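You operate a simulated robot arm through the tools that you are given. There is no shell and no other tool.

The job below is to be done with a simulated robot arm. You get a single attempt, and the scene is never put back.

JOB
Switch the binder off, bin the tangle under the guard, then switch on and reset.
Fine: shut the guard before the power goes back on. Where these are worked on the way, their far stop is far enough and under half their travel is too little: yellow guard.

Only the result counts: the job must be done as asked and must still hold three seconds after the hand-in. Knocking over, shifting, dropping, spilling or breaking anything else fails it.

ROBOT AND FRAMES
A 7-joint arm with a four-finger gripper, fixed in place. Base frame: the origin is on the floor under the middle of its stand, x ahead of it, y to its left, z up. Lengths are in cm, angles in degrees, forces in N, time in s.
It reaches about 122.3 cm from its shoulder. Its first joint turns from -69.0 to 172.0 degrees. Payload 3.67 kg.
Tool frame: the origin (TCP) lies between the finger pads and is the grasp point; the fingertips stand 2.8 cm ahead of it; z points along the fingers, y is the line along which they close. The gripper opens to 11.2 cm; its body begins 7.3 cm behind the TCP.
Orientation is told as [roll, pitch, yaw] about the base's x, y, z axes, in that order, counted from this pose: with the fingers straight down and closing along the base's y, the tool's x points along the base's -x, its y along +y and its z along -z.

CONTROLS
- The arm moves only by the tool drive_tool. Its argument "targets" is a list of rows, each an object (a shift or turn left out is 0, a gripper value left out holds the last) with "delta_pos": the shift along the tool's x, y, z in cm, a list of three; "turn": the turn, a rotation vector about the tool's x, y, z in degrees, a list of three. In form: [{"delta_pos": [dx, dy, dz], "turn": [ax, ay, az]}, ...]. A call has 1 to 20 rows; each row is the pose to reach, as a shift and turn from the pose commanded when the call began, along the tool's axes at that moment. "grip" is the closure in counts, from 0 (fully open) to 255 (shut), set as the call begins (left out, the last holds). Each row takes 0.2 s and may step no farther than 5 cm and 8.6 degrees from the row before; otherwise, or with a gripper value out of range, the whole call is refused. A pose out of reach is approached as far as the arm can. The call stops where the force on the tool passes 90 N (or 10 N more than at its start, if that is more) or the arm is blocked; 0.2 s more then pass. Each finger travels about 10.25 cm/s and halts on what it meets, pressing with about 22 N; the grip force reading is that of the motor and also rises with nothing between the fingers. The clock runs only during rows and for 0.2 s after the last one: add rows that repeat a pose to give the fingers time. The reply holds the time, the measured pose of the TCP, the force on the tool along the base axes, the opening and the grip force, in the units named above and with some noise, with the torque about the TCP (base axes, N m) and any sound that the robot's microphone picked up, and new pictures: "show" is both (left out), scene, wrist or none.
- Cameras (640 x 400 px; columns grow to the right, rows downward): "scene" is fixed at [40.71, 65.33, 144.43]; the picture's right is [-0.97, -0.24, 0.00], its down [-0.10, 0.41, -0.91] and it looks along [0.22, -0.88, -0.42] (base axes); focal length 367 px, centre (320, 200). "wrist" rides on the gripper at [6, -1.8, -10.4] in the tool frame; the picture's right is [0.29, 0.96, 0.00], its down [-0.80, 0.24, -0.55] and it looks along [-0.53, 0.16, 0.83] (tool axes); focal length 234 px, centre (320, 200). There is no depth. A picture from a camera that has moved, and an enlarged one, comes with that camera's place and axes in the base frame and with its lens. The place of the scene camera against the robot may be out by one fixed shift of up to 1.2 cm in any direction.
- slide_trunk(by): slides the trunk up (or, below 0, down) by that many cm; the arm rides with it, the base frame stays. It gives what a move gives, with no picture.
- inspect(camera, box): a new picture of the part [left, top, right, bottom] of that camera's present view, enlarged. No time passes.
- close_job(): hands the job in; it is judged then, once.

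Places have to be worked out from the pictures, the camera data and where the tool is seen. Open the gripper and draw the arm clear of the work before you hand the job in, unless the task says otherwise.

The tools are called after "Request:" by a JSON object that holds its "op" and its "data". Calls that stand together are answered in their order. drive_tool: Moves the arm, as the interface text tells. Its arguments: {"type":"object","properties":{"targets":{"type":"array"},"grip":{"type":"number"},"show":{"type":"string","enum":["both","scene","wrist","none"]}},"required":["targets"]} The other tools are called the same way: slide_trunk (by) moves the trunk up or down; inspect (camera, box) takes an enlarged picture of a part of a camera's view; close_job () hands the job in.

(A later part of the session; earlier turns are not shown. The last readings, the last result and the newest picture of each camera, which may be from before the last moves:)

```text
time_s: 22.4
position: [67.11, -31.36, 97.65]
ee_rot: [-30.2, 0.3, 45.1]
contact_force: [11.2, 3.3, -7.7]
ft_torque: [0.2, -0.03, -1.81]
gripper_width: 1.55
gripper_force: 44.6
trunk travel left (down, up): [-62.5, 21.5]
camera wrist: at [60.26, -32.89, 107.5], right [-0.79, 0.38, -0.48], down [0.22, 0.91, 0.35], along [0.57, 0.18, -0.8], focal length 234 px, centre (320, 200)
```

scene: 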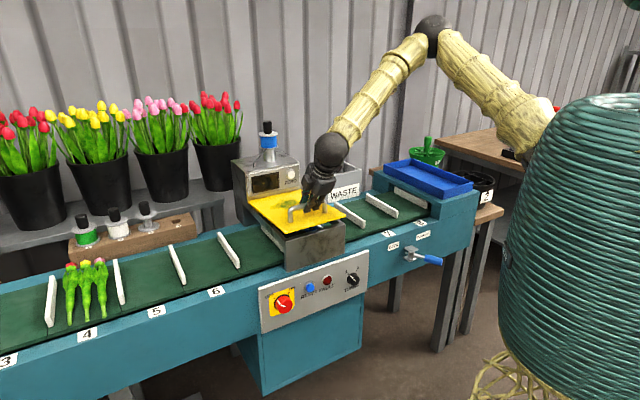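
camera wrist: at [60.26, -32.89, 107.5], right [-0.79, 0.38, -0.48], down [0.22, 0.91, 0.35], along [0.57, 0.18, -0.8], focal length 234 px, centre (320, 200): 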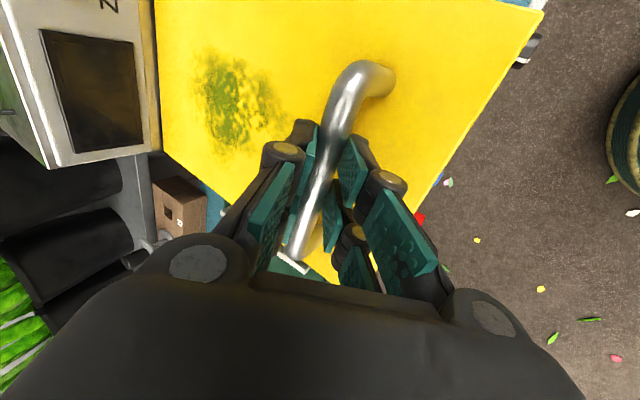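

The guard is hinged at the rear: the yellow plate's front lifts freely and the steel apron stays. I follow the hinge arc (centre about f=93, z=89.5, radius 24.7) up to ~36° lid angle.

Request:
{"op": "drive_tool", "data": {"targets": [{"delta_pos": [0, -2.69, -2.02]}, {"delta_pos": [0, -5.7, -3.69]}, {"delta_pos": [0, -8.93, -4.93]}, {"delta_pos": [0, -12.29, -5.7]}]}}

```text
time_s: 23.4
position: [72.24, -36.49, 109.29]
ee_rot: [-30.4, 0.1, 45.3]
contact_force: [-18.0, 13.0, 19.1]
ft_torque: [0.86, -0.64, -1.66]
gripper_width: 1.56
gripper_force: 45.1
trunk travel left (down, up): [-62.5, 21.5]
camera wrist: at [65.31, -37.99, 119.23], right [-0.79, 0.38, -0.49], down [0.21, 0.91, 0.35], along [0.58, 0.18, -0.8], focal length 234 px, centre (320, 200)
```

scene: 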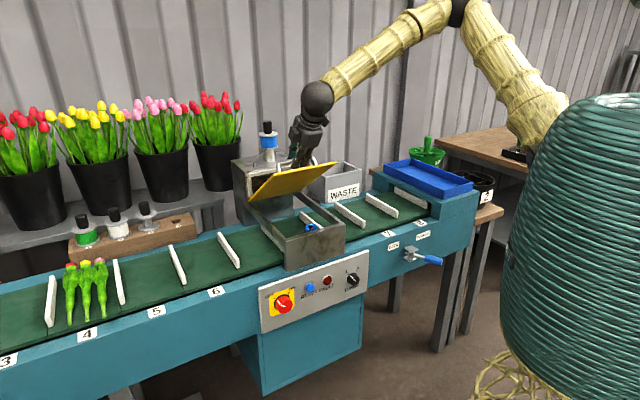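
wrist: 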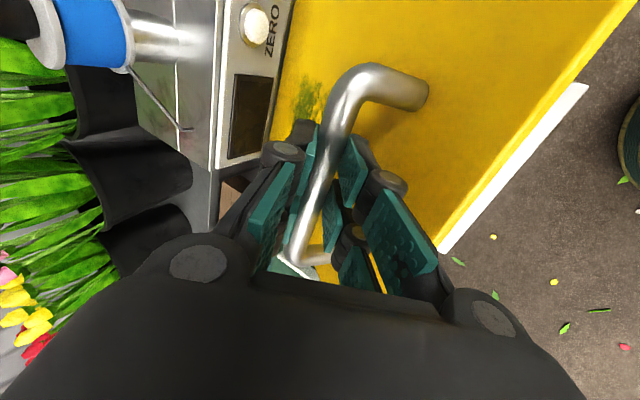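

The lid follows (about 34°); side force shows the true radius is a bit larger — refit gives hinge near f=95.3, z=90, r=26.7. Continuing along that arc to ~58°.

Request:
{"op": "drive_tool", "data": {"targets": [{"delta_pos": [0, -3.33, -1.39]}, {"delta_pos": [0, -7.04, -1.52]}, {"delta_pos": [0, -10.76, -1.13]}]}}

```text
time_s: 24.2
position: [74.27, -38.49, 111.53]
ee_rot: [-30.2, 0.3, 45.1]
contact_force: [1.6, -2.8, -7.8]
ft_torque: [0.36, -0.34, -1.84]
gripper_width: 1.5
gripper_force: 44.8
out of reach, approached as far as the arm can: row 2, 3
trunk travel left (down, up): [-62.5, 21.5]
camera wrist: at [67.37, -39.97, 121.45], right [-0.79, 0.38, -0.48], down [0.22, 0.91, 0.35], along [0.57, 0.17, -0.8], focal length 234 px, centre (320, 200)
```

scene: 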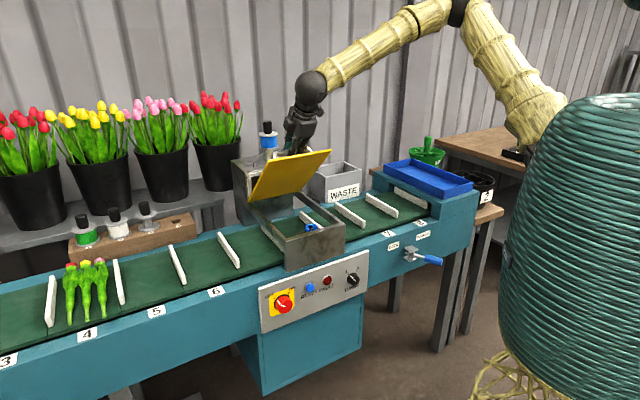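
wrist: 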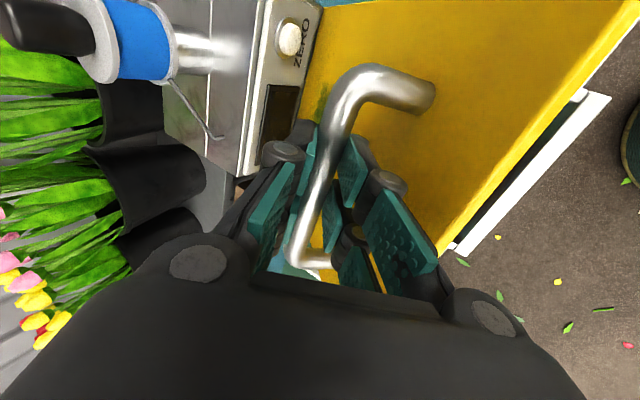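

The arm reports a reach limit at lid ~42° with this 30° tilt, forces are small. The bar can turn in the pads, so I tilt the hand flatter (bringing the wrist back) while inching along the arc to see if that frees it.

Request:
{"op": "drive_tool", "data": {"targets": [{"delta_pos": [0, -0.5, -0.06], "turn": [7, 0, 0]}, {"delta_pos": [0, -1.0, -0.12], "turn": [14, 0, 0]}, {"delta_pos": [0, -2.2, -0.25], "turn": [14, 0, 0]}]}}

```text
time_s: 25.0
position: [75.66, -39.68, 112.88]
ee_rot: [-44.1, 0.2, 45.0]
contact_force: [-7.6, -15.1, -17.9]
ft_torque: [0.98, -0.73, -1.38]
gripper_width: 1.56
gripper_force: 45.1
trunk travel left (down, up): [-62.5, 21.5]
camera wrist: at [67.06, -39.63, 121.68], right [-0.69, 0.28, -0.67], down [0.17, 0.96, 0.23], along [0.7, 0.04, -0.71], focal length 234 px, centre (320, 200)
```

scene: 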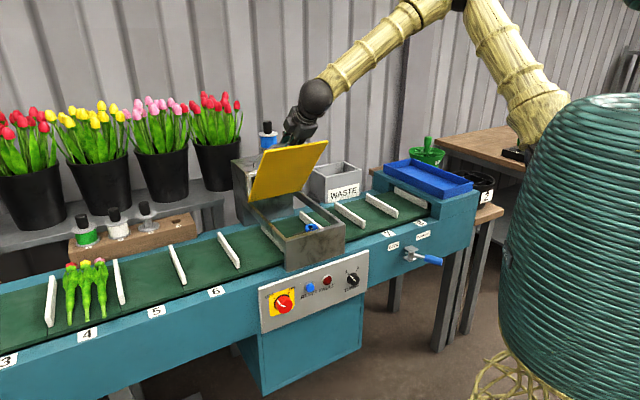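
wrist: 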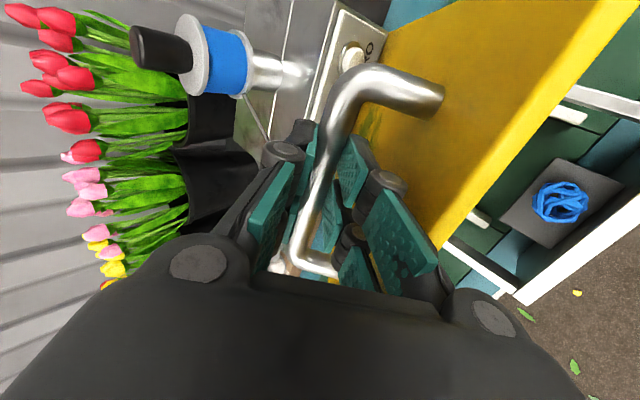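

Flattening the tilt to 44° freed the reach; the lid is at ~46° and I can see the blue twine tangle on a dark plate inside. Before going on, I test whether the hinge holds by itself: ease the lid back ~1.2 cm and read the force.

Request:
{"op": "drive_tool", "data": {"targets": [{"delta_pos": [0, 0.6, -0.13]}, {"delta_pos": [0, 1.16, -0.26]}, {"delta_pos": [0, 1.16, -0.26]}], "show": "none"}}

Request:
{"op": "inspect", "data": {"camera": "wrist", "box": [400, 50, 640, 300]}}

Request:
{"op": "inspect", "data": {"camera": "scene", "box": [225, 110, 385, 280]}}

```text
time_s: 25.8
position: [75.06, -39.02, 112.41]
ee_rot: [-44.1, 0.0, 45.1]
contact_force: [-6.0, -18.6, -13.3]
ft_torque: [1.04, -1.14, -1.09]
gripper_width: 1.52
gripper_force: 45.4
trunk travel left (down, up): [-62.5, 21.5]
```

```text
1.60 times, centred on (520, 175) of wrist
camera zoom: at [66.43, -39.04, 121.18], right [-0.69, 0.28, -0.67], down [0.17, 0.96, 0.23], along [0.7, 0.05, -0.71], focal length 375 px, centre (0, 240)
```

zoom: 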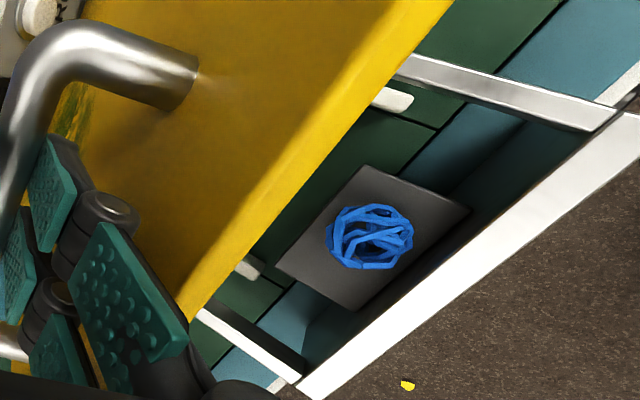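

```text
2.35 times, centred on (305, 195) of scene
camera zoom: at [40.71, 65.33, 144.43], right [-0.97, -0.24, 0.0], down [-0.1, 0.41, -0.91], along [0.22, -0.88, -0.42], focal length 864 px, centre (355, 212)
```

zoom: 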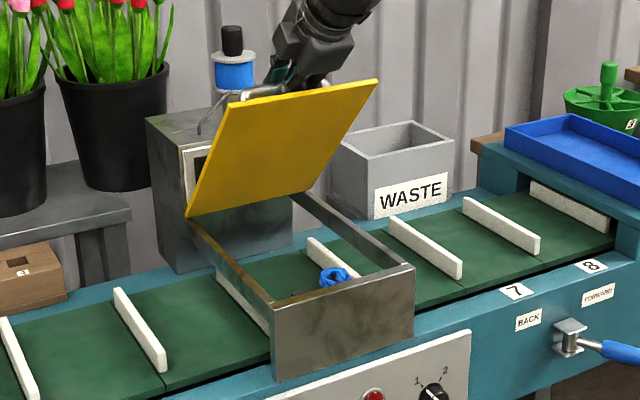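

Reversing changed the tangential load from about -4.8 N to +0.1 N, so hinge friction (~2.5 N) already holds the lid at this angle and will hold better further up. I continue along the arc toward ~65°.

Request:
{"op": "drive_tool", "data": {"targets": [{"delta_pos": [0, -3.57, 0.81]}, {"delta_pos": [0, -6.63, 2.01], "turn": [-2, 0, 0]}, {"delta_pos": [0, -9.5, 3.58], "turn": [-5, 0, 0]}]}}

```text
time_s: 26.5
position: [78.36, -42.12, 114.85]
ee_rot: [-40.8, 1.2, 44.8]
contact_force: [-47.4, -2.1, -22.4]
ft_torque: [6.65, 5.94, -4.63]
gripper_width: 2.04
gripper_force: 46.3
out of reach, approached as far as the arm can: row 3
trunk travel left (down, up): [-62.5, 21.5]
stopped in row 3: the force on the tool passed its limit at 106 N (the readings are from after the stop); the commanded pose is now the measured one
camera wrist: at [70.19, -42.25, 124.06], right [-0.72, 0.3, -0.62], down [0.19, 0.95, 0.25], along [0.66, 0.06, -0.75], focal length 234 px, centre (320, 200)
```

scene: 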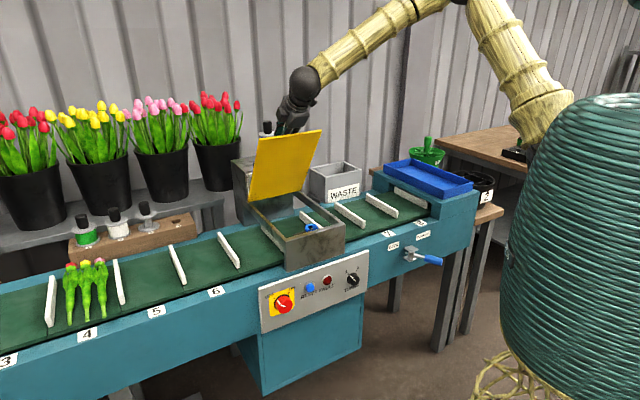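
wrist: 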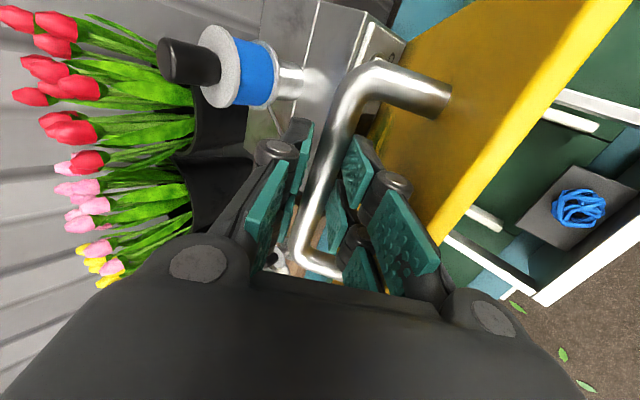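

The tool hit 106 N at lid angle ~55°: tangential resistance, so this could be the guard's far stop. I look closely before deciding.

Request:
{"op": "inspect", "data": {"camera": "scene", "box": [225, 100, 385, 260]}}

Request:
{"op": "inspect", "data": {"camera": "wrist", "box": [230, 20, 470, 280]}}

```text
2.50 times, centred on (305, 180) of scene
camera zoom: at [40.71, 65.33, 144.43], right [-0.97, -0.24, 0.0], down [-0.1, 0.41, -0.91], along [0.22, -0.88, -0.42], focal length 918 px, centre (358, 250)
```

zoom: 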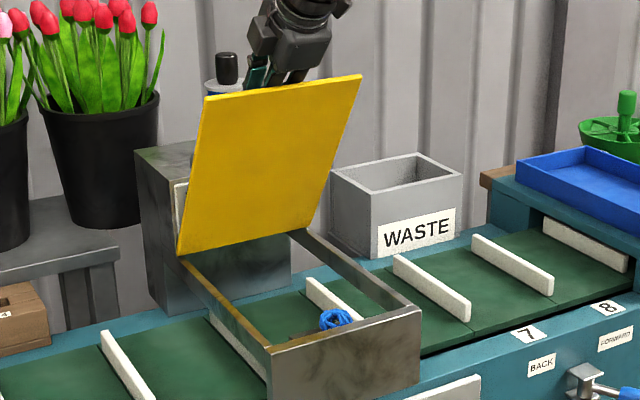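

```text
1.54 times, centred on (350, 150) of wrist
camera zoom: at [70.19, -42.25, 124.06], right [-0.72, 0.3, -0.62], down [0.19, 0.95, 0.25], along [0.66, 0.06, -0.75], focal length 360 px, centre (274, 277)
```

zoom: 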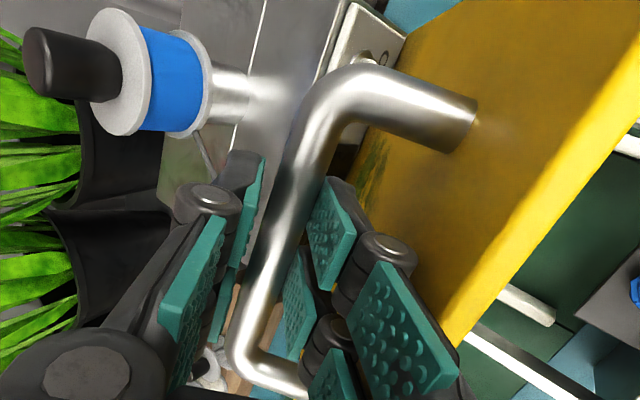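

The lid looks fully up at ~57° with a hard stop and no contact between hand and post, so I take it as the far stop. I ease the pressing force off a little and read again.

Request:
{"op": "drive_tool", "data": {"targets": [{"delta_pos": [0.35, 0.35, -0.1]}, {"delta_pos": [0.7, 0.67, -0.22]}, {"delta_pos": [0.7, 0.67, -0.22]}], "show": "none"}}

```text
time_s: 27.3
position: [78.22, -42.02, 114.87]
ee_rot: [-41.0, 0.8, 45.3]
contact_force: [-13.2, 17.2, -38.2]
ft_torque: [7.67, 3.79, -4.01]
gripper_width: 2.0
gripper_force: 44.9
trunk travel left (down, up): [-62.5, 21.5]
```

A torque of ~8 N·m about the bar axis shows the hand itself is wedged against the lid plate, so this isn't proven to be the far stop. I back the lid down to ~46° to clear the contact and straighten the hand a bit.

Request:
{"op": "drive_tool", "data": {"targets": [{"delta_pos": [0, 1.2, -0.27], "turn": [-1, 0, 0]}, {"delta_pos": [0, 2.4, -0.55], "turn": [-2, 0, 0]}, {"delta_pos": [0, 3.55, -0.82], "turn": [-3, 0, 0]}, {"delta_pos": [0, 3.55, -0.82], "turn": [-3, 0, 0]}]}}

```text
time_s: 28.3
position: [75.91, -39.8, 113.36]
ee_rot: [-38.5, 0.9, 45.5]
contact_force: [11.5, 2.8, -6.3]
ft_torque: [1.47, -1.86, -0.96]
gripper_width: 1.6
gripper_force: 44.8
trunk travel left (down, up): [-62.5, 21.5]
camera wrist: at [68.1, -40.28, 122.79], right [-0.74, 0.31, -0.59], down [0.18, 0.94, 0.27], along [0.64, 0.09, -0.76], focal length 234 px, centre (320, 200)
```

scene: 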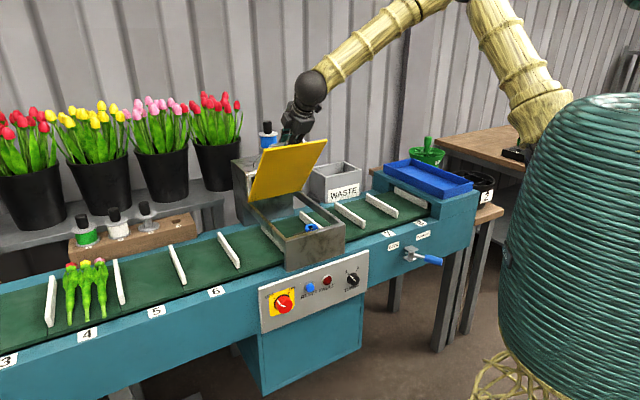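
wrist: 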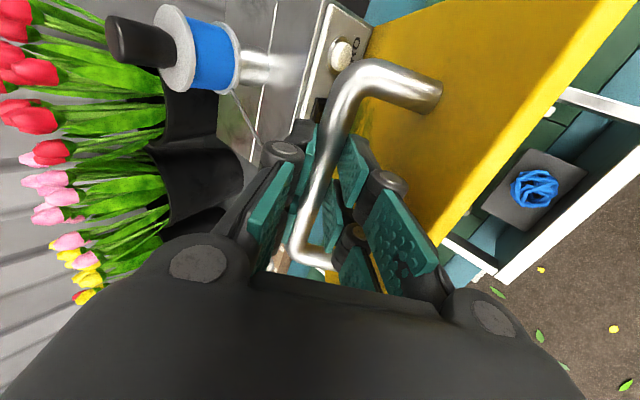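

The wedge is relieved (torque ~2 N·m). Now I open the fingers only slightly around the bar, so that if the lid does not hold by friction the front finger still catches it.

Request:
{"op": "drive_tool", "data": {"targets": [{"delta_pos": [0, 0, 0]}, {"delta_pos": [0, 0, 0]}, {"delta_pos": [0, 0, 0]}, {"delta_pos": [0, 0, 0]}, {"delta_pos": [0, 0, 0]}], "grip": 175}}

```text
time_s: 29.5
position: [75.62, -39.81, 113.43]
ee_rot: [-38.4, 0.9, 45.3]
contact_force: [-0.2, 0.8, -1.3]
ft_torque: [-0.03, 0.01, -0.02]
gripper_width: 3.52
gripper_force: 0.0
trunk travel left (down, up): [-62.5, 21.5]
camera wrist: at [67.91, -40.29, 122.76], right [-0.74, 0.32, -0.59], down [0.19, 0.94, 0.27], along [0.64, 0.09, -0.76], focal length 234 px, centre (320, 200)
```

scene: 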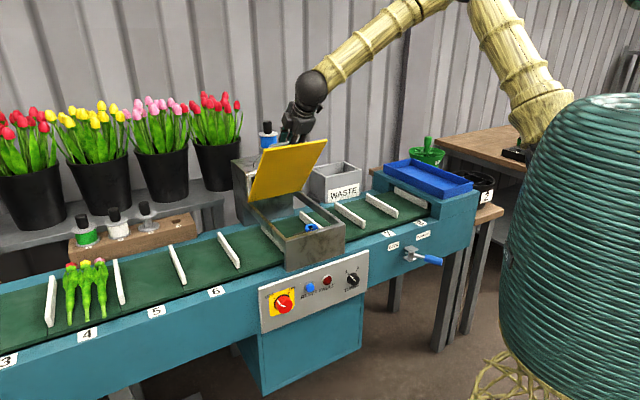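
wrist: 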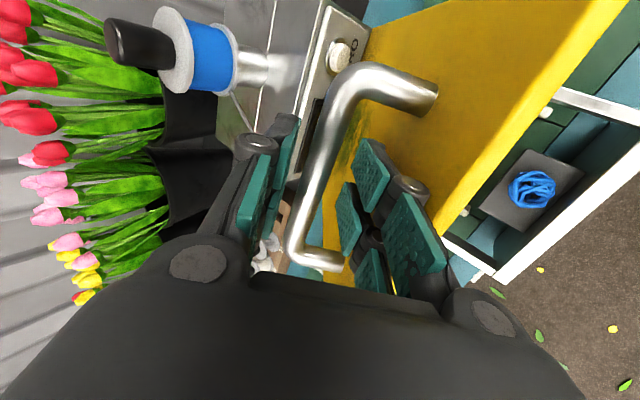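

The lid holds on its own at ~47° with the fingers free. I withdraw along the finger direction, clear of the handle.

Request:
{"op": "drive_tool", "data": {"targets": [{"delta_pos": [0, 0, -3]}, {"delta_pos": [0, 0.3, -6.5]}, {"delta_pos": [0, 1.5, -10]}, {"delta_pos": [0, 4.5, -13]}]}}

```text
time_s: 30.5
position: [67.61, -31.39, 120.95]
ee_rot: [-38.5, 1.0, 45.3]
contact_force: [-0.7, 0.2, 0.7]
ft_torque: [0.01, 0.03, -0.04]
gripper_width: 3.51
gripper_force: 0.0
trunk travel left (down, up): [-62.5, 21.5]
camera wrist: at [59.81, -31.97, 130.36], right [-0.74, 0.31, -0.59], down [0.18, 0.94, 0.27], along [0.64, 0.09, -0.76], focal length 234 px, centre (320, 200)
```

scene: 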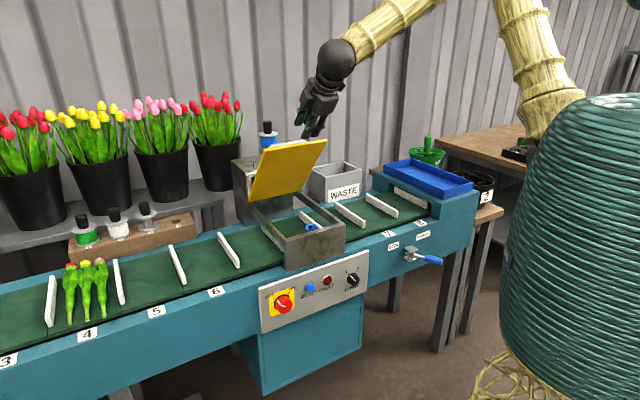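
wrist: 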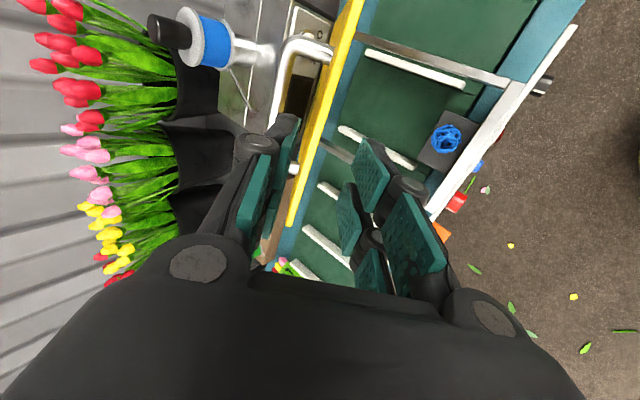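

The lid stands by itself. I close the fingers, drop in front of and below the raised edge with the hand nearly horizontal, ready to push the lid's underside to its far stop.

Request:
{"op": "drive_tool", "data": {"targets": [{"delta_pos": [0, 2.84, 1.32], "turn": [7.3, 0, 0]}, {"delta_pos": [0, 5.68, 2.64], "turn": [14.6, 0, 0]}, {"delta_pos": [0, 8.52, 3.96], "turn": [21.9, 0, 0]}, {"delta_pos": [0, 11.36, 5.28], "turn": [29.2, 0, 0]}, {"delta_pos": [0, 14.2, 6.6], "turn": [36.5, 0, 0]}], "grip": 255}}

```text
time_s: 31.7
position: [62.51, -26.57, 106.65]
ee_rot: [-75.1, 1.0, 45.5]
contact_force: [0.4, 0.9, 0.7]
ft_torque: [0.0, 0.01, -0.03]
gripper_width: 0.0
gripper_force: 21.9
trunk travel left (down, up): [-62.5, 21.5]
camera wrist: at [51.51, -24.04, 111.28], right [-0.39, -0.04, -0.92], down [0.13, 0.99, -0.1], along [0.91, -0.16, -0.38], focal length 234 px, centre (320, 200)
```

scene: 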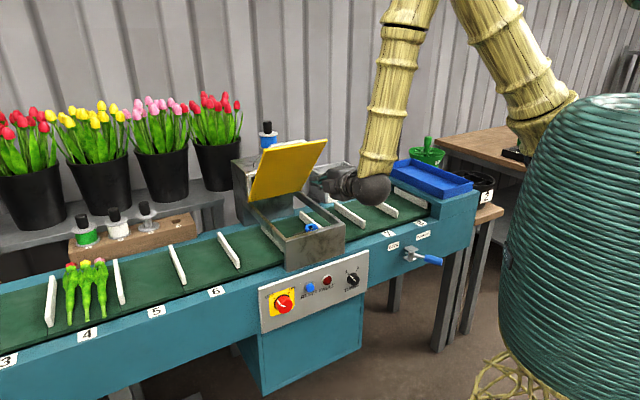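
wrist: 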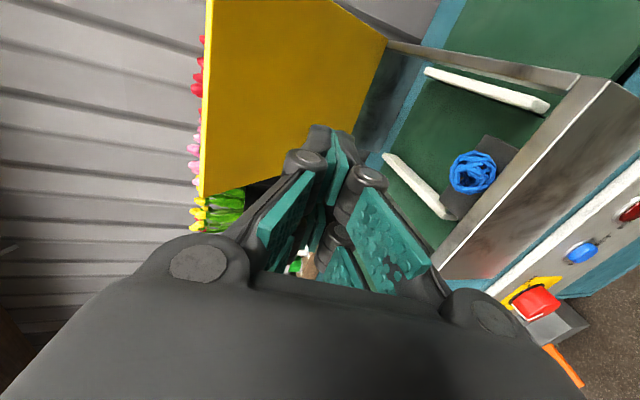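

Fingers are aimed at the lid's underside. I advance horizontally 12 cm, stopping just short of contact.

Request:
{"op": "drive_tool", "data": {"targets": [{"delta_pos": [0, -1.16, 4.35]}, {"delta_pos": [0, -2.33, 8.7]}, {"delta_pos": [0, -3.1, 11.6]}]}}

```text
time_s: 32.5
position: [71.01, -35.2, 106.83]
ee_rot: [-75.1, 1.0, 45.4]
contact_force: [0.1, -0.3, 0.6]
ft_torque: [0.02, 0.0, -0.03]
gripper_width: 0.0
gripper_force: 22.1
trunk travel left (down, up): [-62.5, 21.5]
camera wrist: at [60.06, -32.66, 111.33], right [-0.39, -0.04, -0.92], down [0.13, 0.99, -0.1], along [0.91, -0.16, -0.38], focal length 234 px, centre (320, 200)
```

scene: 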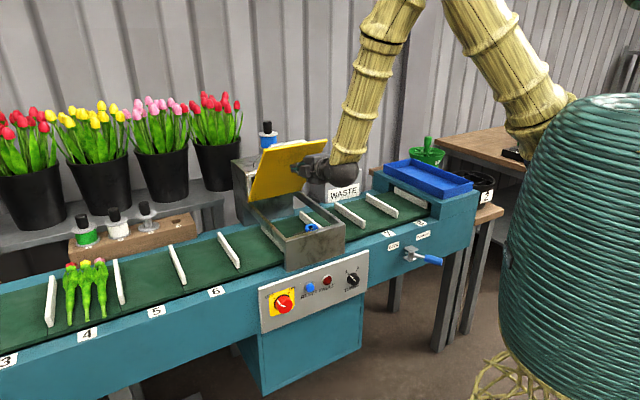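
wrist: 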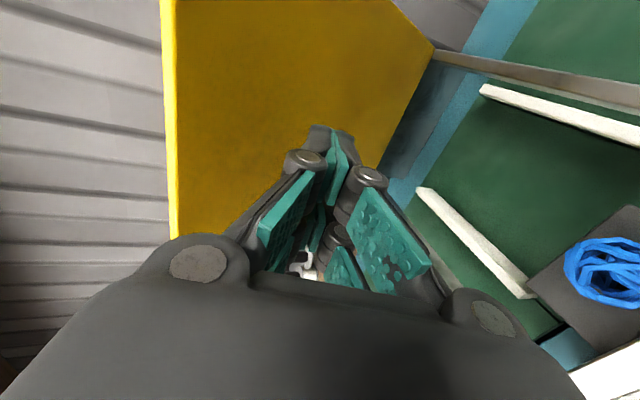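

No contact yet. I push forward 8 cm at constant height, which should swing the lid to about 59°.

Request:
{"op": "drive_tool", "data": {"targets": [{"delta_pos": [0, -0.78, 2.9]}, {"delta_pos": [0, -1.42, 5.3]}, {"delta_pos": [0, -2.07, 7.73]}]}}

```text
time_s: 33.5
position: [76.06, -40.45, 106.0]
ee_rot: [-73.9, 1.2, 45.5]
contact_force: [-26.5, 35.0, -8.0]
ft_torque: [0.16, -0.11, -0.64]
gripper_width: 0.0
gripper_force: 21.8
trunk travel left (down, up): [-62.5, 21.5]
stopped in row 3: the force on the tool passed its limit at 96 N (the readings are from after the stop); the commanded pose is now the measured one
camera wrist: at [65.08, -37.77, 110.76], right [-0.41, -0.03, -0.91], down [0.13, 0.99, -0.1], along [0.9, -0.16, -0.4], focal length 234 px, centre (320, 200)
```

scene: 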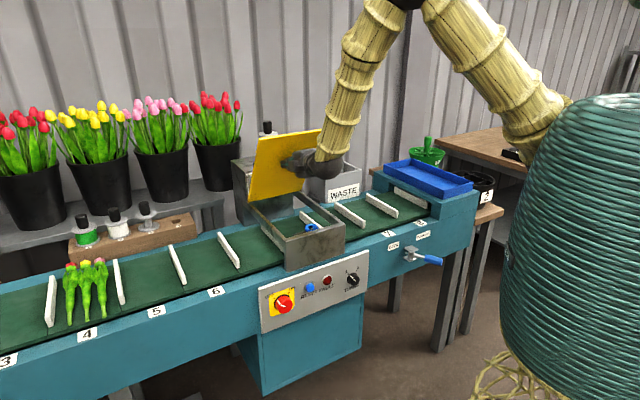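
wrist: 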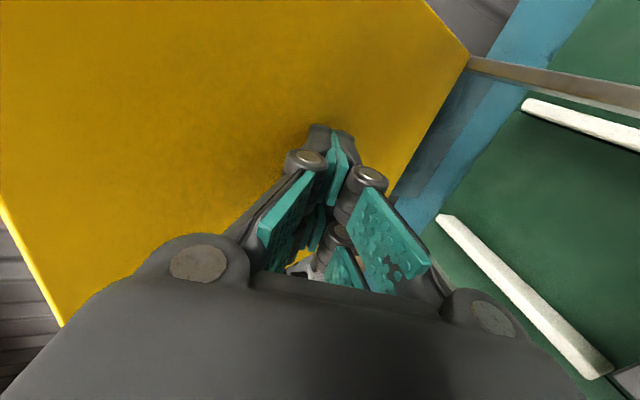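

The lid stopped at about 57° both when pulled and when pushed — that is its far stop. I retreat horizontally and roll the hand 90° so the fingers will close along the line for picking the tangle.

Request:
{"op": "drive_tool", "data": {"targets": [{"delta_pos": [0, 0.9, -3.6]}, {"delta_pos": [0, 1.9, -7.5], "turn": [0, 0, 8]}, {"delta_pos": [0, 2.9, -11.0], "turn": [0, 0, 16]}, {"delta_pos": [0, 3.9, -14.0], "turn": [0, 0, 24]}]}}

```text
time_s: 34.4
position: [64.04, -34.95, 95.24]
ee_rot: [-64.4, -10.4, 34.4]
contact_force: [0.3, -0.1, -0.1]
ft_torque: [0.02, 0.01, 0.03]
gripper_width: 0.01
gripper_force: 22.3
trunk travel left (down, up): [-62.5, 21.5]
stopped in row 4: the arm was blocked; the commanded pose is now the measured one
camera wrist: at [53.35, -31.69, 100.24], right [-0.34, 0.27, -0.9], down [0.3, 0.94, 0.17], along [0.89, -0.21, -0.4], focal length 234 px, centre (320, 200)
```

scene: 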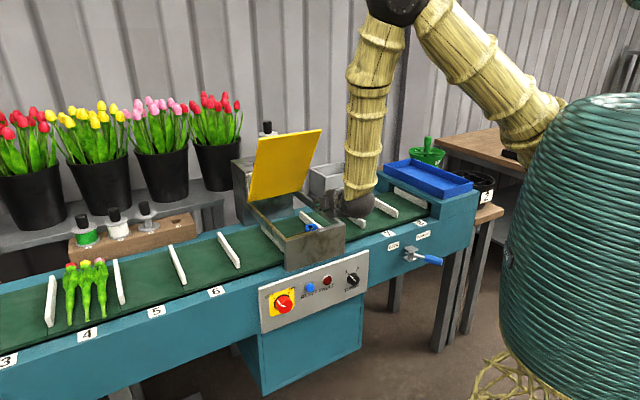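
wrist: 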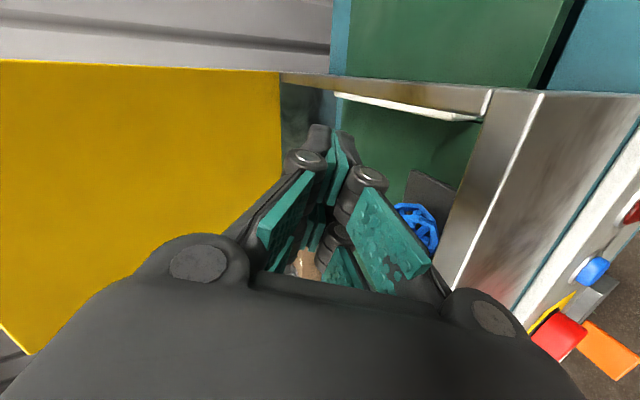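

The arm wandered 10 cm low and reported "blocked" during that retreat, with no tool contact. I make no rotation now; just lift gently up and back to a safe place.

Request:
{"op": "drive_tool", "data": {"targets": [{"delta_pos": [-0.24, -1.84, -2.33]}, {"delta_pos": [-0.48, -3.68, -4.67]}, {"delta_pos": [-0.72, -5.52, -7.0]}]}}

```text
time_s: 35.1
position: [57.45, -34.35, 91.77]
ee_rot: [-56.2, -3.4, 30.1]
contact_force: [4.2, 5.9, 11.1]
ft_torque: [-0.01, -0.08, 0.05]
gripper_width: 0.0
gripper_force: 22.1
trunk travel left (down, up): [-62.5, 21.5]
stopped in row 3: the arm was blocked; the commanded pose is now the measured one
camera wrist: at [47.95, -30.9, 98.61], right [-0.47, 0.34, -0.81], down [0.38, 0.91, 0.16], along [0.79, -0.24, -0.56], focal length 234 px, centre (320, 200)
```

scene: 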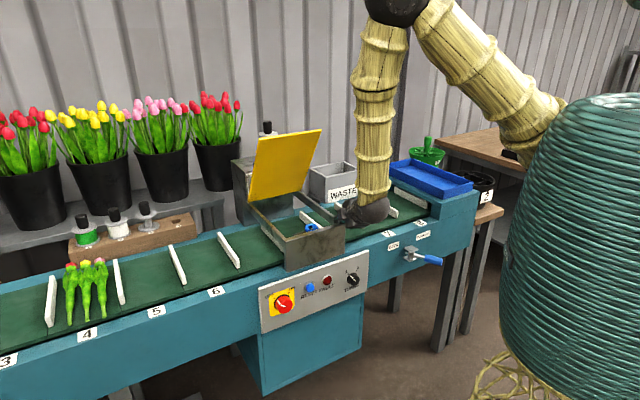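
wrist: 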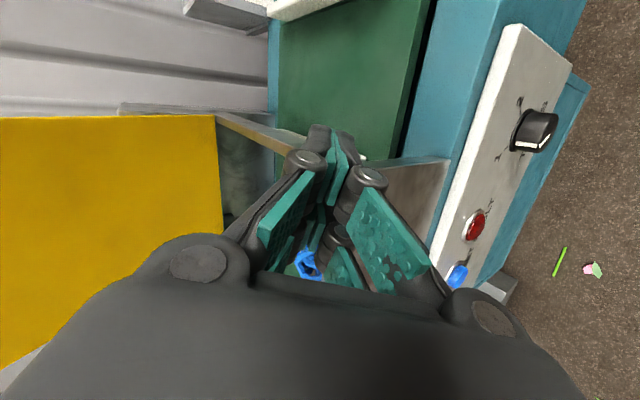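

The arm again slid off-course and the fingertips now lightly touch the housing's right rail (about 13 N). I test a small straight-up move of 2 cm to get clear.

Request:
{"op": "drive_tool", "data": {"targets": [{"delta_pos": [-0.06, -0.83, -0.56]}, {"delta_pos": [-0.12, -1.66, -1.11]}]}}

```text
time_s: 35.7
position: [56.27, -35.38, 91.72]
ee_rot: [-54.1, -2.7, 28.2]
contact_force: [0.8, 0.5, -0.2]
ft_torque: [0.0, 0.0, 0.01]
gripper_width: 0.0
gripper_force: 22.5
trunk travel left (down, up): [-62.5, 21.5]
camera wrist: at [47.12, -31.79, 99.09], right [-0.49, 0.38, -0.79], down [0.42, 0.89, 0.17], along [0.77, -0.25, -0.59], focal length 234 px, centre (320, 200)
```

scene: 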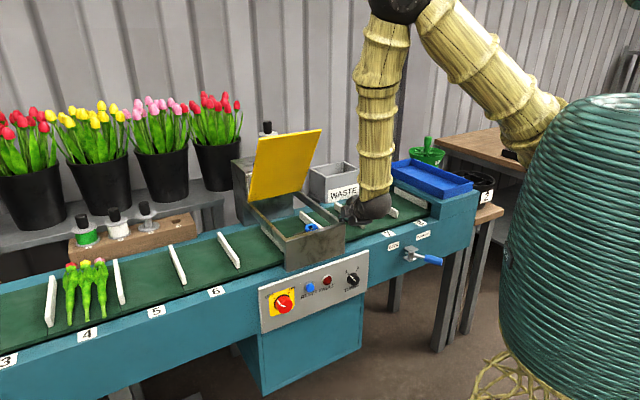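
wrist: 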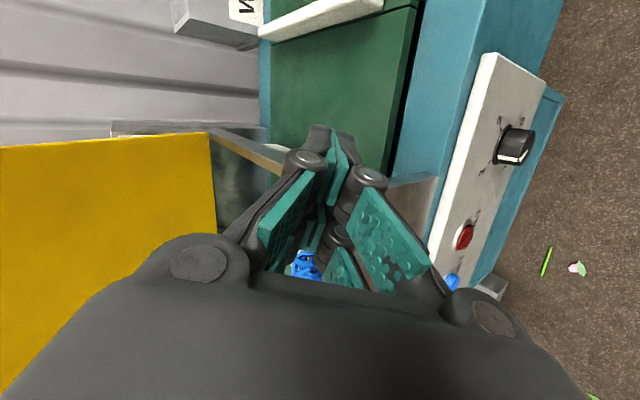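

The hand is free (0 N) but the arm is folded too tightly near the shoulder, which is what makes it wander. Raising the trunk 21 cm lifts the hand clear of the housing and gives the arm room to extend downward.

Request:
{"op": "slide_trunk", "data": {"by": 10}}

```text
time_s: 37.0
position: [56.63, -35.18, 102.1]
ee_rot: [-54.1, -3.1, 28.2]
contact_force: [0.1, -0.5, -0.6]
ft_torque: [-0.02, -0.01, 0.0]
gripper_width: 0.0
gripper_force: 22.0
trunk travel left (down, up): [-72.5, 11.5]
```

TCP rose cleanly to z 102. I raise the remaining 11 cm.

Request:
{"op": "slide_trunk", "data": {"by": 11}}

```text
time_s: 38.5
position: [56.66, -35.15, 113.41]
ee_rot: [-53.9, -3.5, 28.2]
contact_force: [-0.9, -0.1, 0.3]
ft_torque: [0.01, 0.01, -0.01]
gripper_width: 0.0
gripper_force: 21.7
trunk travel left (down, up): [-83.5, 0.5]
```

The trunk is up and the hand is at (56.7, -35.2, 113.4), clear of everything. I now turn the hand toward upright with the fingers closing along the line, moving over the open housing — half the motion first, to verify that it tracks.

Request:
{"op": "drive_tool", "data": {"targets": [{"delta_pos": [-1.09, 0.29, 0.39], "turn": [-3.77, 2.86, 6.88]}, {"delta_pos": [-2.18, 0.59, 0.78], "turn": [-7.54, 5.72, 13.76]}, {"delta_pos": [-3.28, 0.88, 1.17], "turn": [-11.31, 8.58, 20.64]}]}}

```text
time_s: 39.2
position: [59.62, -34.47, 112.07]
ee_rot: [-37.1, -13.6, 5.2]
contact_force: [-0.4, 1.2, 0.4]
ft_torque: [0.01, 0.0, 0.01]
gripper_width: 0.0
gripper_force: 21.9
trunk travel left (down, up): [-83.5, 0.5]
camera wrist: at [51.12, -30.28, 119.78], right [-0.21, 0.75, -0.63], down [0.65, 0.59, 0.48], along [0.73, -0.31, -0.61], focal length 234 px, centre (320, 200)
```

scene: 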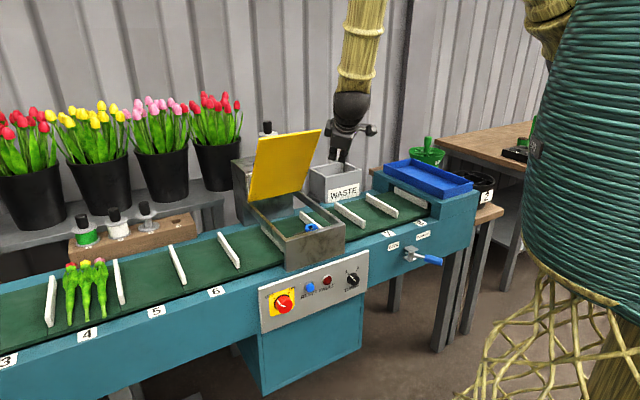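
wrist: 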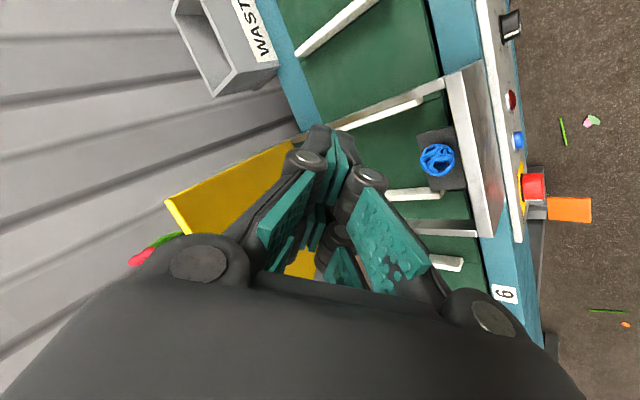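

The motion tracks well now, and I can see the tangle, housing rails and bin. I finish the rotation to nearly upright above the tangle and open the fingers to ~8.5 cm.

Request:
{"op": "drive_tool", "data": {"targets": [{"delta_pos": [-0.96, 0.64, 0.33], "turn": [-3.77, 2.86, 6.88]}, {"delta_pos": [-1.91, 1.27, 0.67], "turn": [-7.54, 5.72, 13.76]}, {"delta_pos": [-2.87, 1.91, 1.0], "turn": [-11.31, 8.58, 20.64]}, {"delta_pos": [-3.83, 2.55, 1.34], "turn": [-15.08, 11.44, 27.52]}, {"delta_pos": [-4.78, 3.18, 1.67], "turn": [-18.85, 14.3, 34.4]}, {"delta_pos": [-5.74, 3.82, 2.0], "turn": [-22.6, 17.16, 41.28]}, {"delta_pos": [-6.7, 4.46, 2.34], "turn": [-26.39, 20.02, 48.16]}], "grip": 61}}

```text
time_s: 40.9
position: [67.75, -30.11, 110.59]
ee_rot: [-0.5, -12.2, -43.0]
contact_force: [0.1, -0.4, -0.4]
ft_torque: [0.03, -0.03, 0.02]
gripper_width: 8.52
gripper_force: 0.1
trunk travel left (down, up): [-83.5, 0.5]
camera wrist: at [60.68, -25.77, 119.51], right [0.45, 0.89, -0.07], down [0.65, -0.27, 0.71], along [0.61, -0.36, -0.7], focal length 234 px, centre (320, 200)
```

scene: 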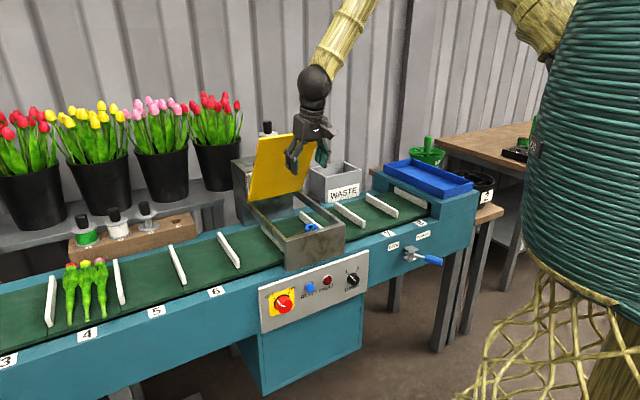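
wrist: 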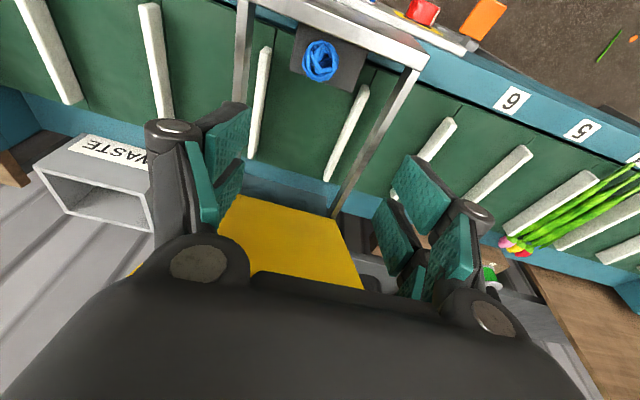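

Upright over the housing now with the tangle in clear view at about a=25.2, f=70.3. I zoom to see its size and the surrounding walls.

Request:
{"op": "inspect", "data": {"camera": "wrist", "box": [230, 0, 430, 130]}}

Request:
{"op": "inspect", "data": {"camera": "scene", "box": [240, 110, 380, 260]}}

```text
3.08 times, centred on (330, 65) of wrist
camera zoom: at [60.68, -25.77, 119.51], right [0.45, 0.89, -0.07], down [0.65, -0.27, 0.71], along [0.61, -0.36, -0.7], focal length 720 px, centre (289, 615)
```

zoom: 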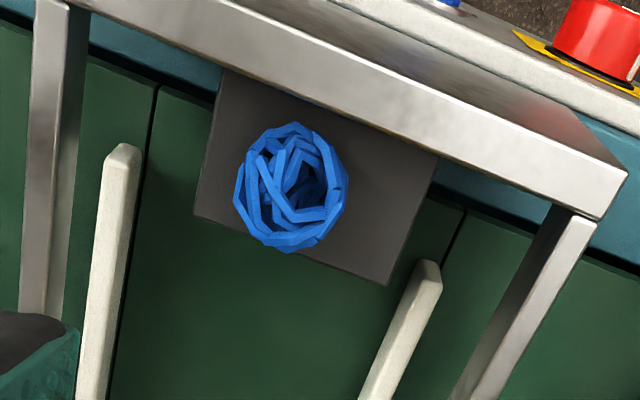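

```text
2.67 times, centred on (310, 185) of scene
camera zoom: at [40.71, 65.33, 144.43], right [-0.97, -0.24, 0.0], down [-0.1, 0.41, -0.91], along [0.22, -0.88, -0.42], focal length 979 px, centre (347, 240)
```

zoom: 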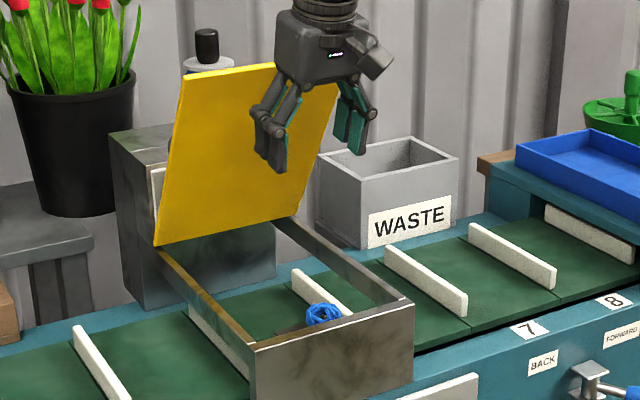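

The tangle is a ball ~5 cm across centred near a=25.1, f=69.5, z=88 on a plate at z≈85.5; front lip inner edge f≈66, nearest cleats at a≈18.4 and 32.2. I straighten the hand further, narrow to ~6.9 cm and descend to z≈98 above it.

Request:
{"op": "drive_tool", "data": {"targets": [{"delta_pos": [0.5, -0.1, 3.8], "turn": [0, 2.5, 0]}, {"delta_pos": [1.1, -0.25, 7.5], "turn": [0, 5, 0]}, {"delta_pos": [1.68, -0.4, 11.28], "turn": [0, 6, 0]}, {"delta_pos": [1.68, -0.4, 11.28], "turn": [0, 6, 0]}], "grip": 98}}

```text
time_s: 41.9
position: [67.96, -30.83, 98.98]
ee_rot: [-0.6, -6.2, -43.0]
contact_force: [-0.6, 0.8, 0.6]
ft_torque: [-0.01, -0.02, 0.01]
gripper_width: 6.9
gripper_force: 0.0
trunk travel left (down, up): [-83.5, 0.5]
camera wrist: at [61.63, -27.29, 108.73], right [0.45, 0.89, -0.04], down [0.7, -0.32, 0.63], along [0.55, -0.31, -0.77], focal length 234 px, centre (320, 200)
```

scene: 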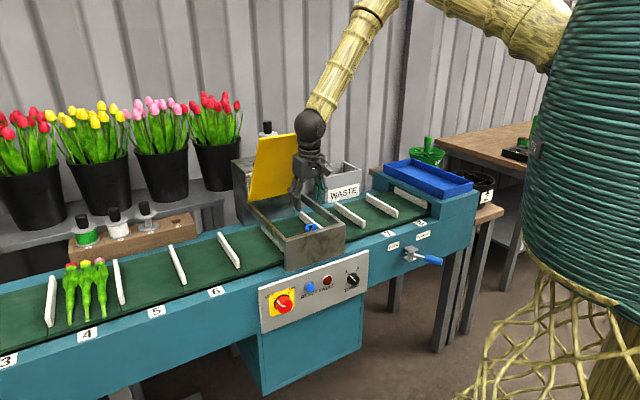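
wrist: 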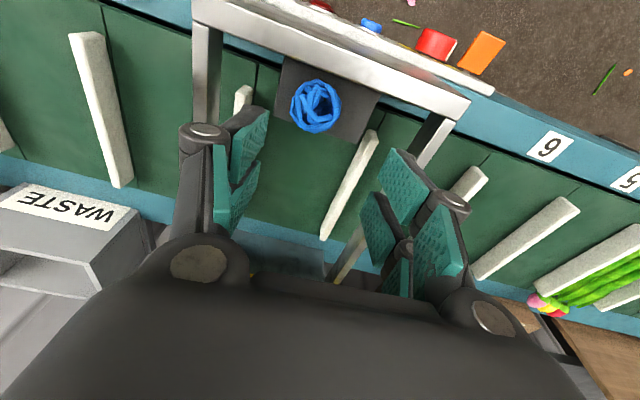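

The tangle resolves to (67.0, -31.3, 88). I correct 1 cm along the line, fix the 2° yaw and descend to about z 91.5 to verify the straddle.

Request:
{"op": "drive_tool", "data": {"targets": [{"delta_pos": [0.6, -0.9, 2.5], "turn": [0, 0, 1]}, {"delta_pos": [0.85, -0.9, 5.0], "turn": [0, 0, 2]}, {"delta_pos": [1.0, -0.9, 7.4], "turn": [0, 0, 2]}, {"delta_pos": [1.0, -0.9, 7.4], "turn": [0, 0, 2]}]}}

```text
time_s: 42.9
position: [67.22, -31.4, 91.61]
ee_rot: [-0.5, -6.3, -45.0]
contact_force: [0.0, 0.7, 0.2]
ft_torque: [-0.02, -0.02, 0.0]
gripper_width: 6.9
gripper_force: 0.0
trunk travel left (down, up): [-83.5, 0.5]
camera wrist: at [60.92, -27.55, 101.31], right [0.48, 0.88, -0.04], down [0.69, -0.35, 0.64], along [0.54, -0.33, -0.77], focal length 234 px, centre (320, 200)
```

scene: 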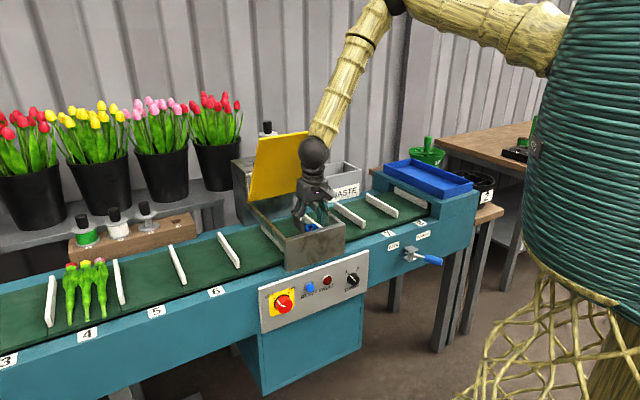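
wrist: 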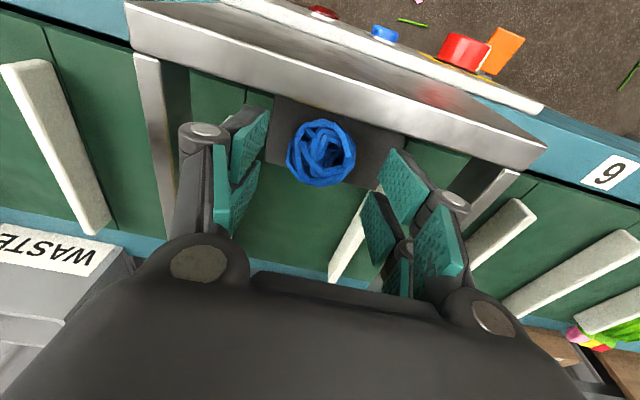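

Well centred: the tangle sits between the pads. I descend 2.7 cm so the tips stay just above the plate.

Request:
{"op": "drive_tool", "data": {"targets": [{"delta_pos": [0.05, 0, 1.4]}, {"delta_pos": [0.1, 0, 2.7]}], "show": "wrist"}}

```text
time_s: 43.5
position: [67.31, -31.65, 89.11]
ee_rot: [-0.5, -6.3, -45.1]
contact_force: [0.9, -0.7, 5.9]
ft_torque: [0.16, -0.13, -0.08]
gripper_width: 7.06
gripper_force: 1.5
trunk travel left (down, up): [-83.5, 0.5]
camera wrist: at [61.05, -27.73, 98.71], right [0.48, 0.88, -0.04], down [0.69, -0.35, 0.64], along [0.55, -0.33, -0.77], focal length 234 px, centre (320, 200)
```

wrist: 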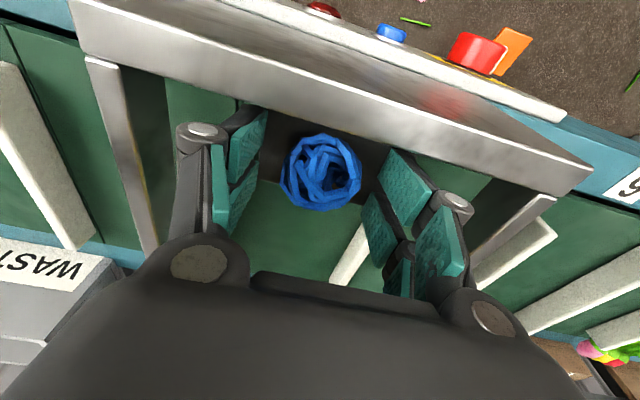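

A light 6 N touch says the tips reached the plate. I lift 0.6 cm and close on the tangle.

Request:
{"op": "drive_tool", "data": {"targets": [{"delta_pos": [0, 0, -0.6]}, {"delta_pos": [0, 0, -0.6]}], "show": "none"}}

Request:
{"op": "drive_tool", "data": {"targets": [{"delta_pos": [0, 0, 0]}, {"delta_pos": [0, 0, 0]}, {"delta_pos": [0, 0, 0]}, {"delta_pos": [0, 0, 0]}], "grip": 230}}

```text
time_s: 44.0
position: [67.25, -31.65, 89.45]
ee_rot: [-0.5, -6.3, -45.1]
contact_force: [-0.9, 0.6, 0.5]
ft_torque: [0.02, -0.03, -0.01]
gripper_width: 6.9
gripper_force: 0.0
trunk travel left (down, up): [-83.5, 0.5]
```

```text
time_s: 45.0
position: [67.38, -31.66, 89.62]
ee_rot: [-0.5, -6.3, -45.1]
contact_force: [-0.4, -0.4, 0.8]
ft_torque: [0.01, 0.01, 0.01]
gripper_width: 3.73
gripper_force: 22.2
trunk travel left (down, up): [-83.5, 0.5]
camera wrist: at [61.01, -27.72, 99.2], right [0.48, 0.88, -0.04], down [0.69, -0.35, 0.64], along [0.54, -0.33, -0.77], focal length 234 px, centre (320, 200)
```

scene: 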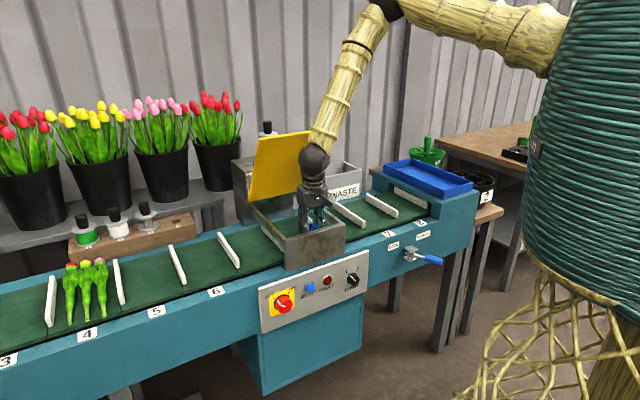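
wrist: 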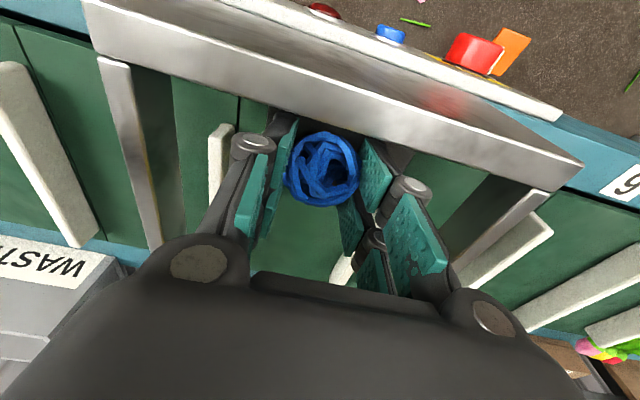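

The fingers stopped at 3.7 cm on the tangle. I lift slowly 8 cm and check that it comes along.

Request:
{"op": "drive_tool", "data": {"targets": [{"delta_pos": [-0.2, 0, -1.8]}, {"delta_pos": [-0.45, 0, -4.2]}, {"delta_pos": [-0.87, 0, -8.0]}]}}

```text
time_s: 45.9
position: [67.23, -31.53, 97.65]
ee_rot: [-0.4, -6.4, -45.0]
contact_force: [0.0, 0.1, -0.4]
ft_torque: [0.01, -0.05, 0.01]
gripper_width: 3.71
gripper_force: 21.8
trunk travel left (down, up): [-83.5, 0.5]
camera wrist: at [60.83, -27.61, 107.39], right [0.48, 0.88, -0.04], down [0.69, -0.35, 0.64], along [0.55, -0.33, -0.77], focal length 234 px, centre (320, 200)
```

scene: 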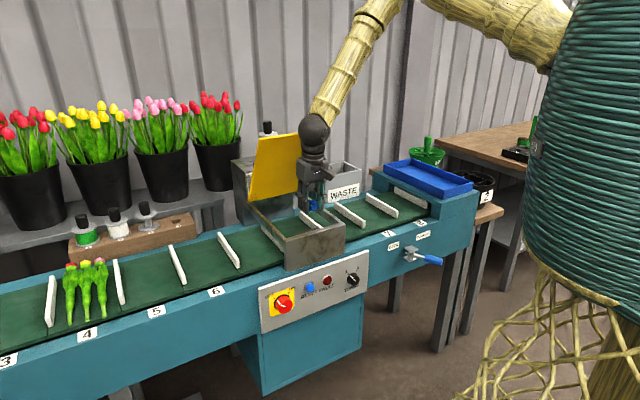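
wrist: 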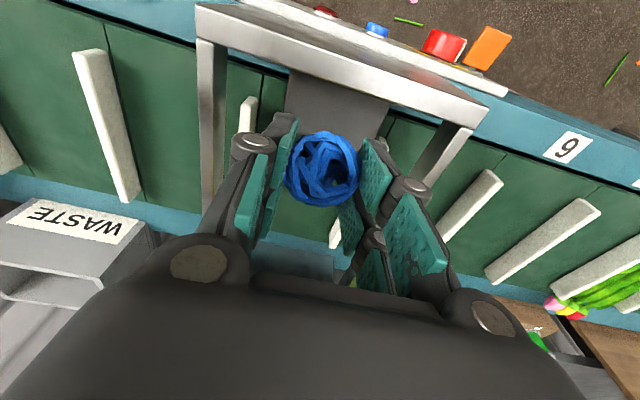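

The tangle is held and clear of the housing. I zoom to locate the WASTE bin's rim precisely.

Request:
{"op": "inspect", "data": {"camera": "wrist", "box": [0, 160, 240, 330]}}

Request:
{"op": "inspect", "data": {"camera": "scene", "box": [280, 120, 420, 240]}}

```text
2.35 times, centred on (120, 245) of wrist
camera zoom: at [60.83, -27.61, 107.39], right [0.48, 0.88, -0.04], down [0.69, -0.35, 0.64], along [0.55, -0.33, -0.77], focal length 551 px, centre (791, 94)
```

zoom: 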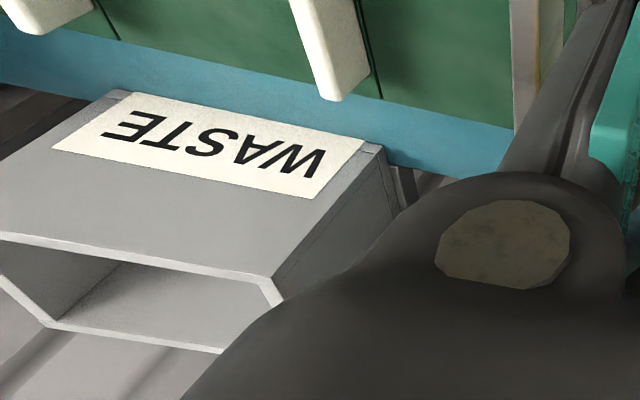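

```text
3.33 times, centred on (350, 180) of scene
camera zoom: at [40.71, 65.33, 144.43], right [-0.97, -0.24, 0.0], down [-0.1, 0.41, -0.91], along [0.22, -0.88, -0.42], focal length 1224 px, centre (220, 267)
```

zoom: 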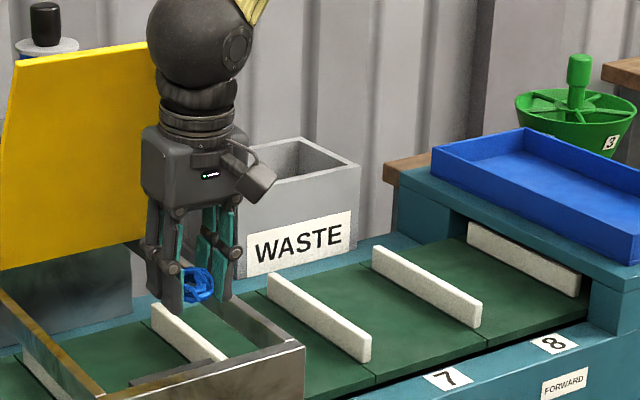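

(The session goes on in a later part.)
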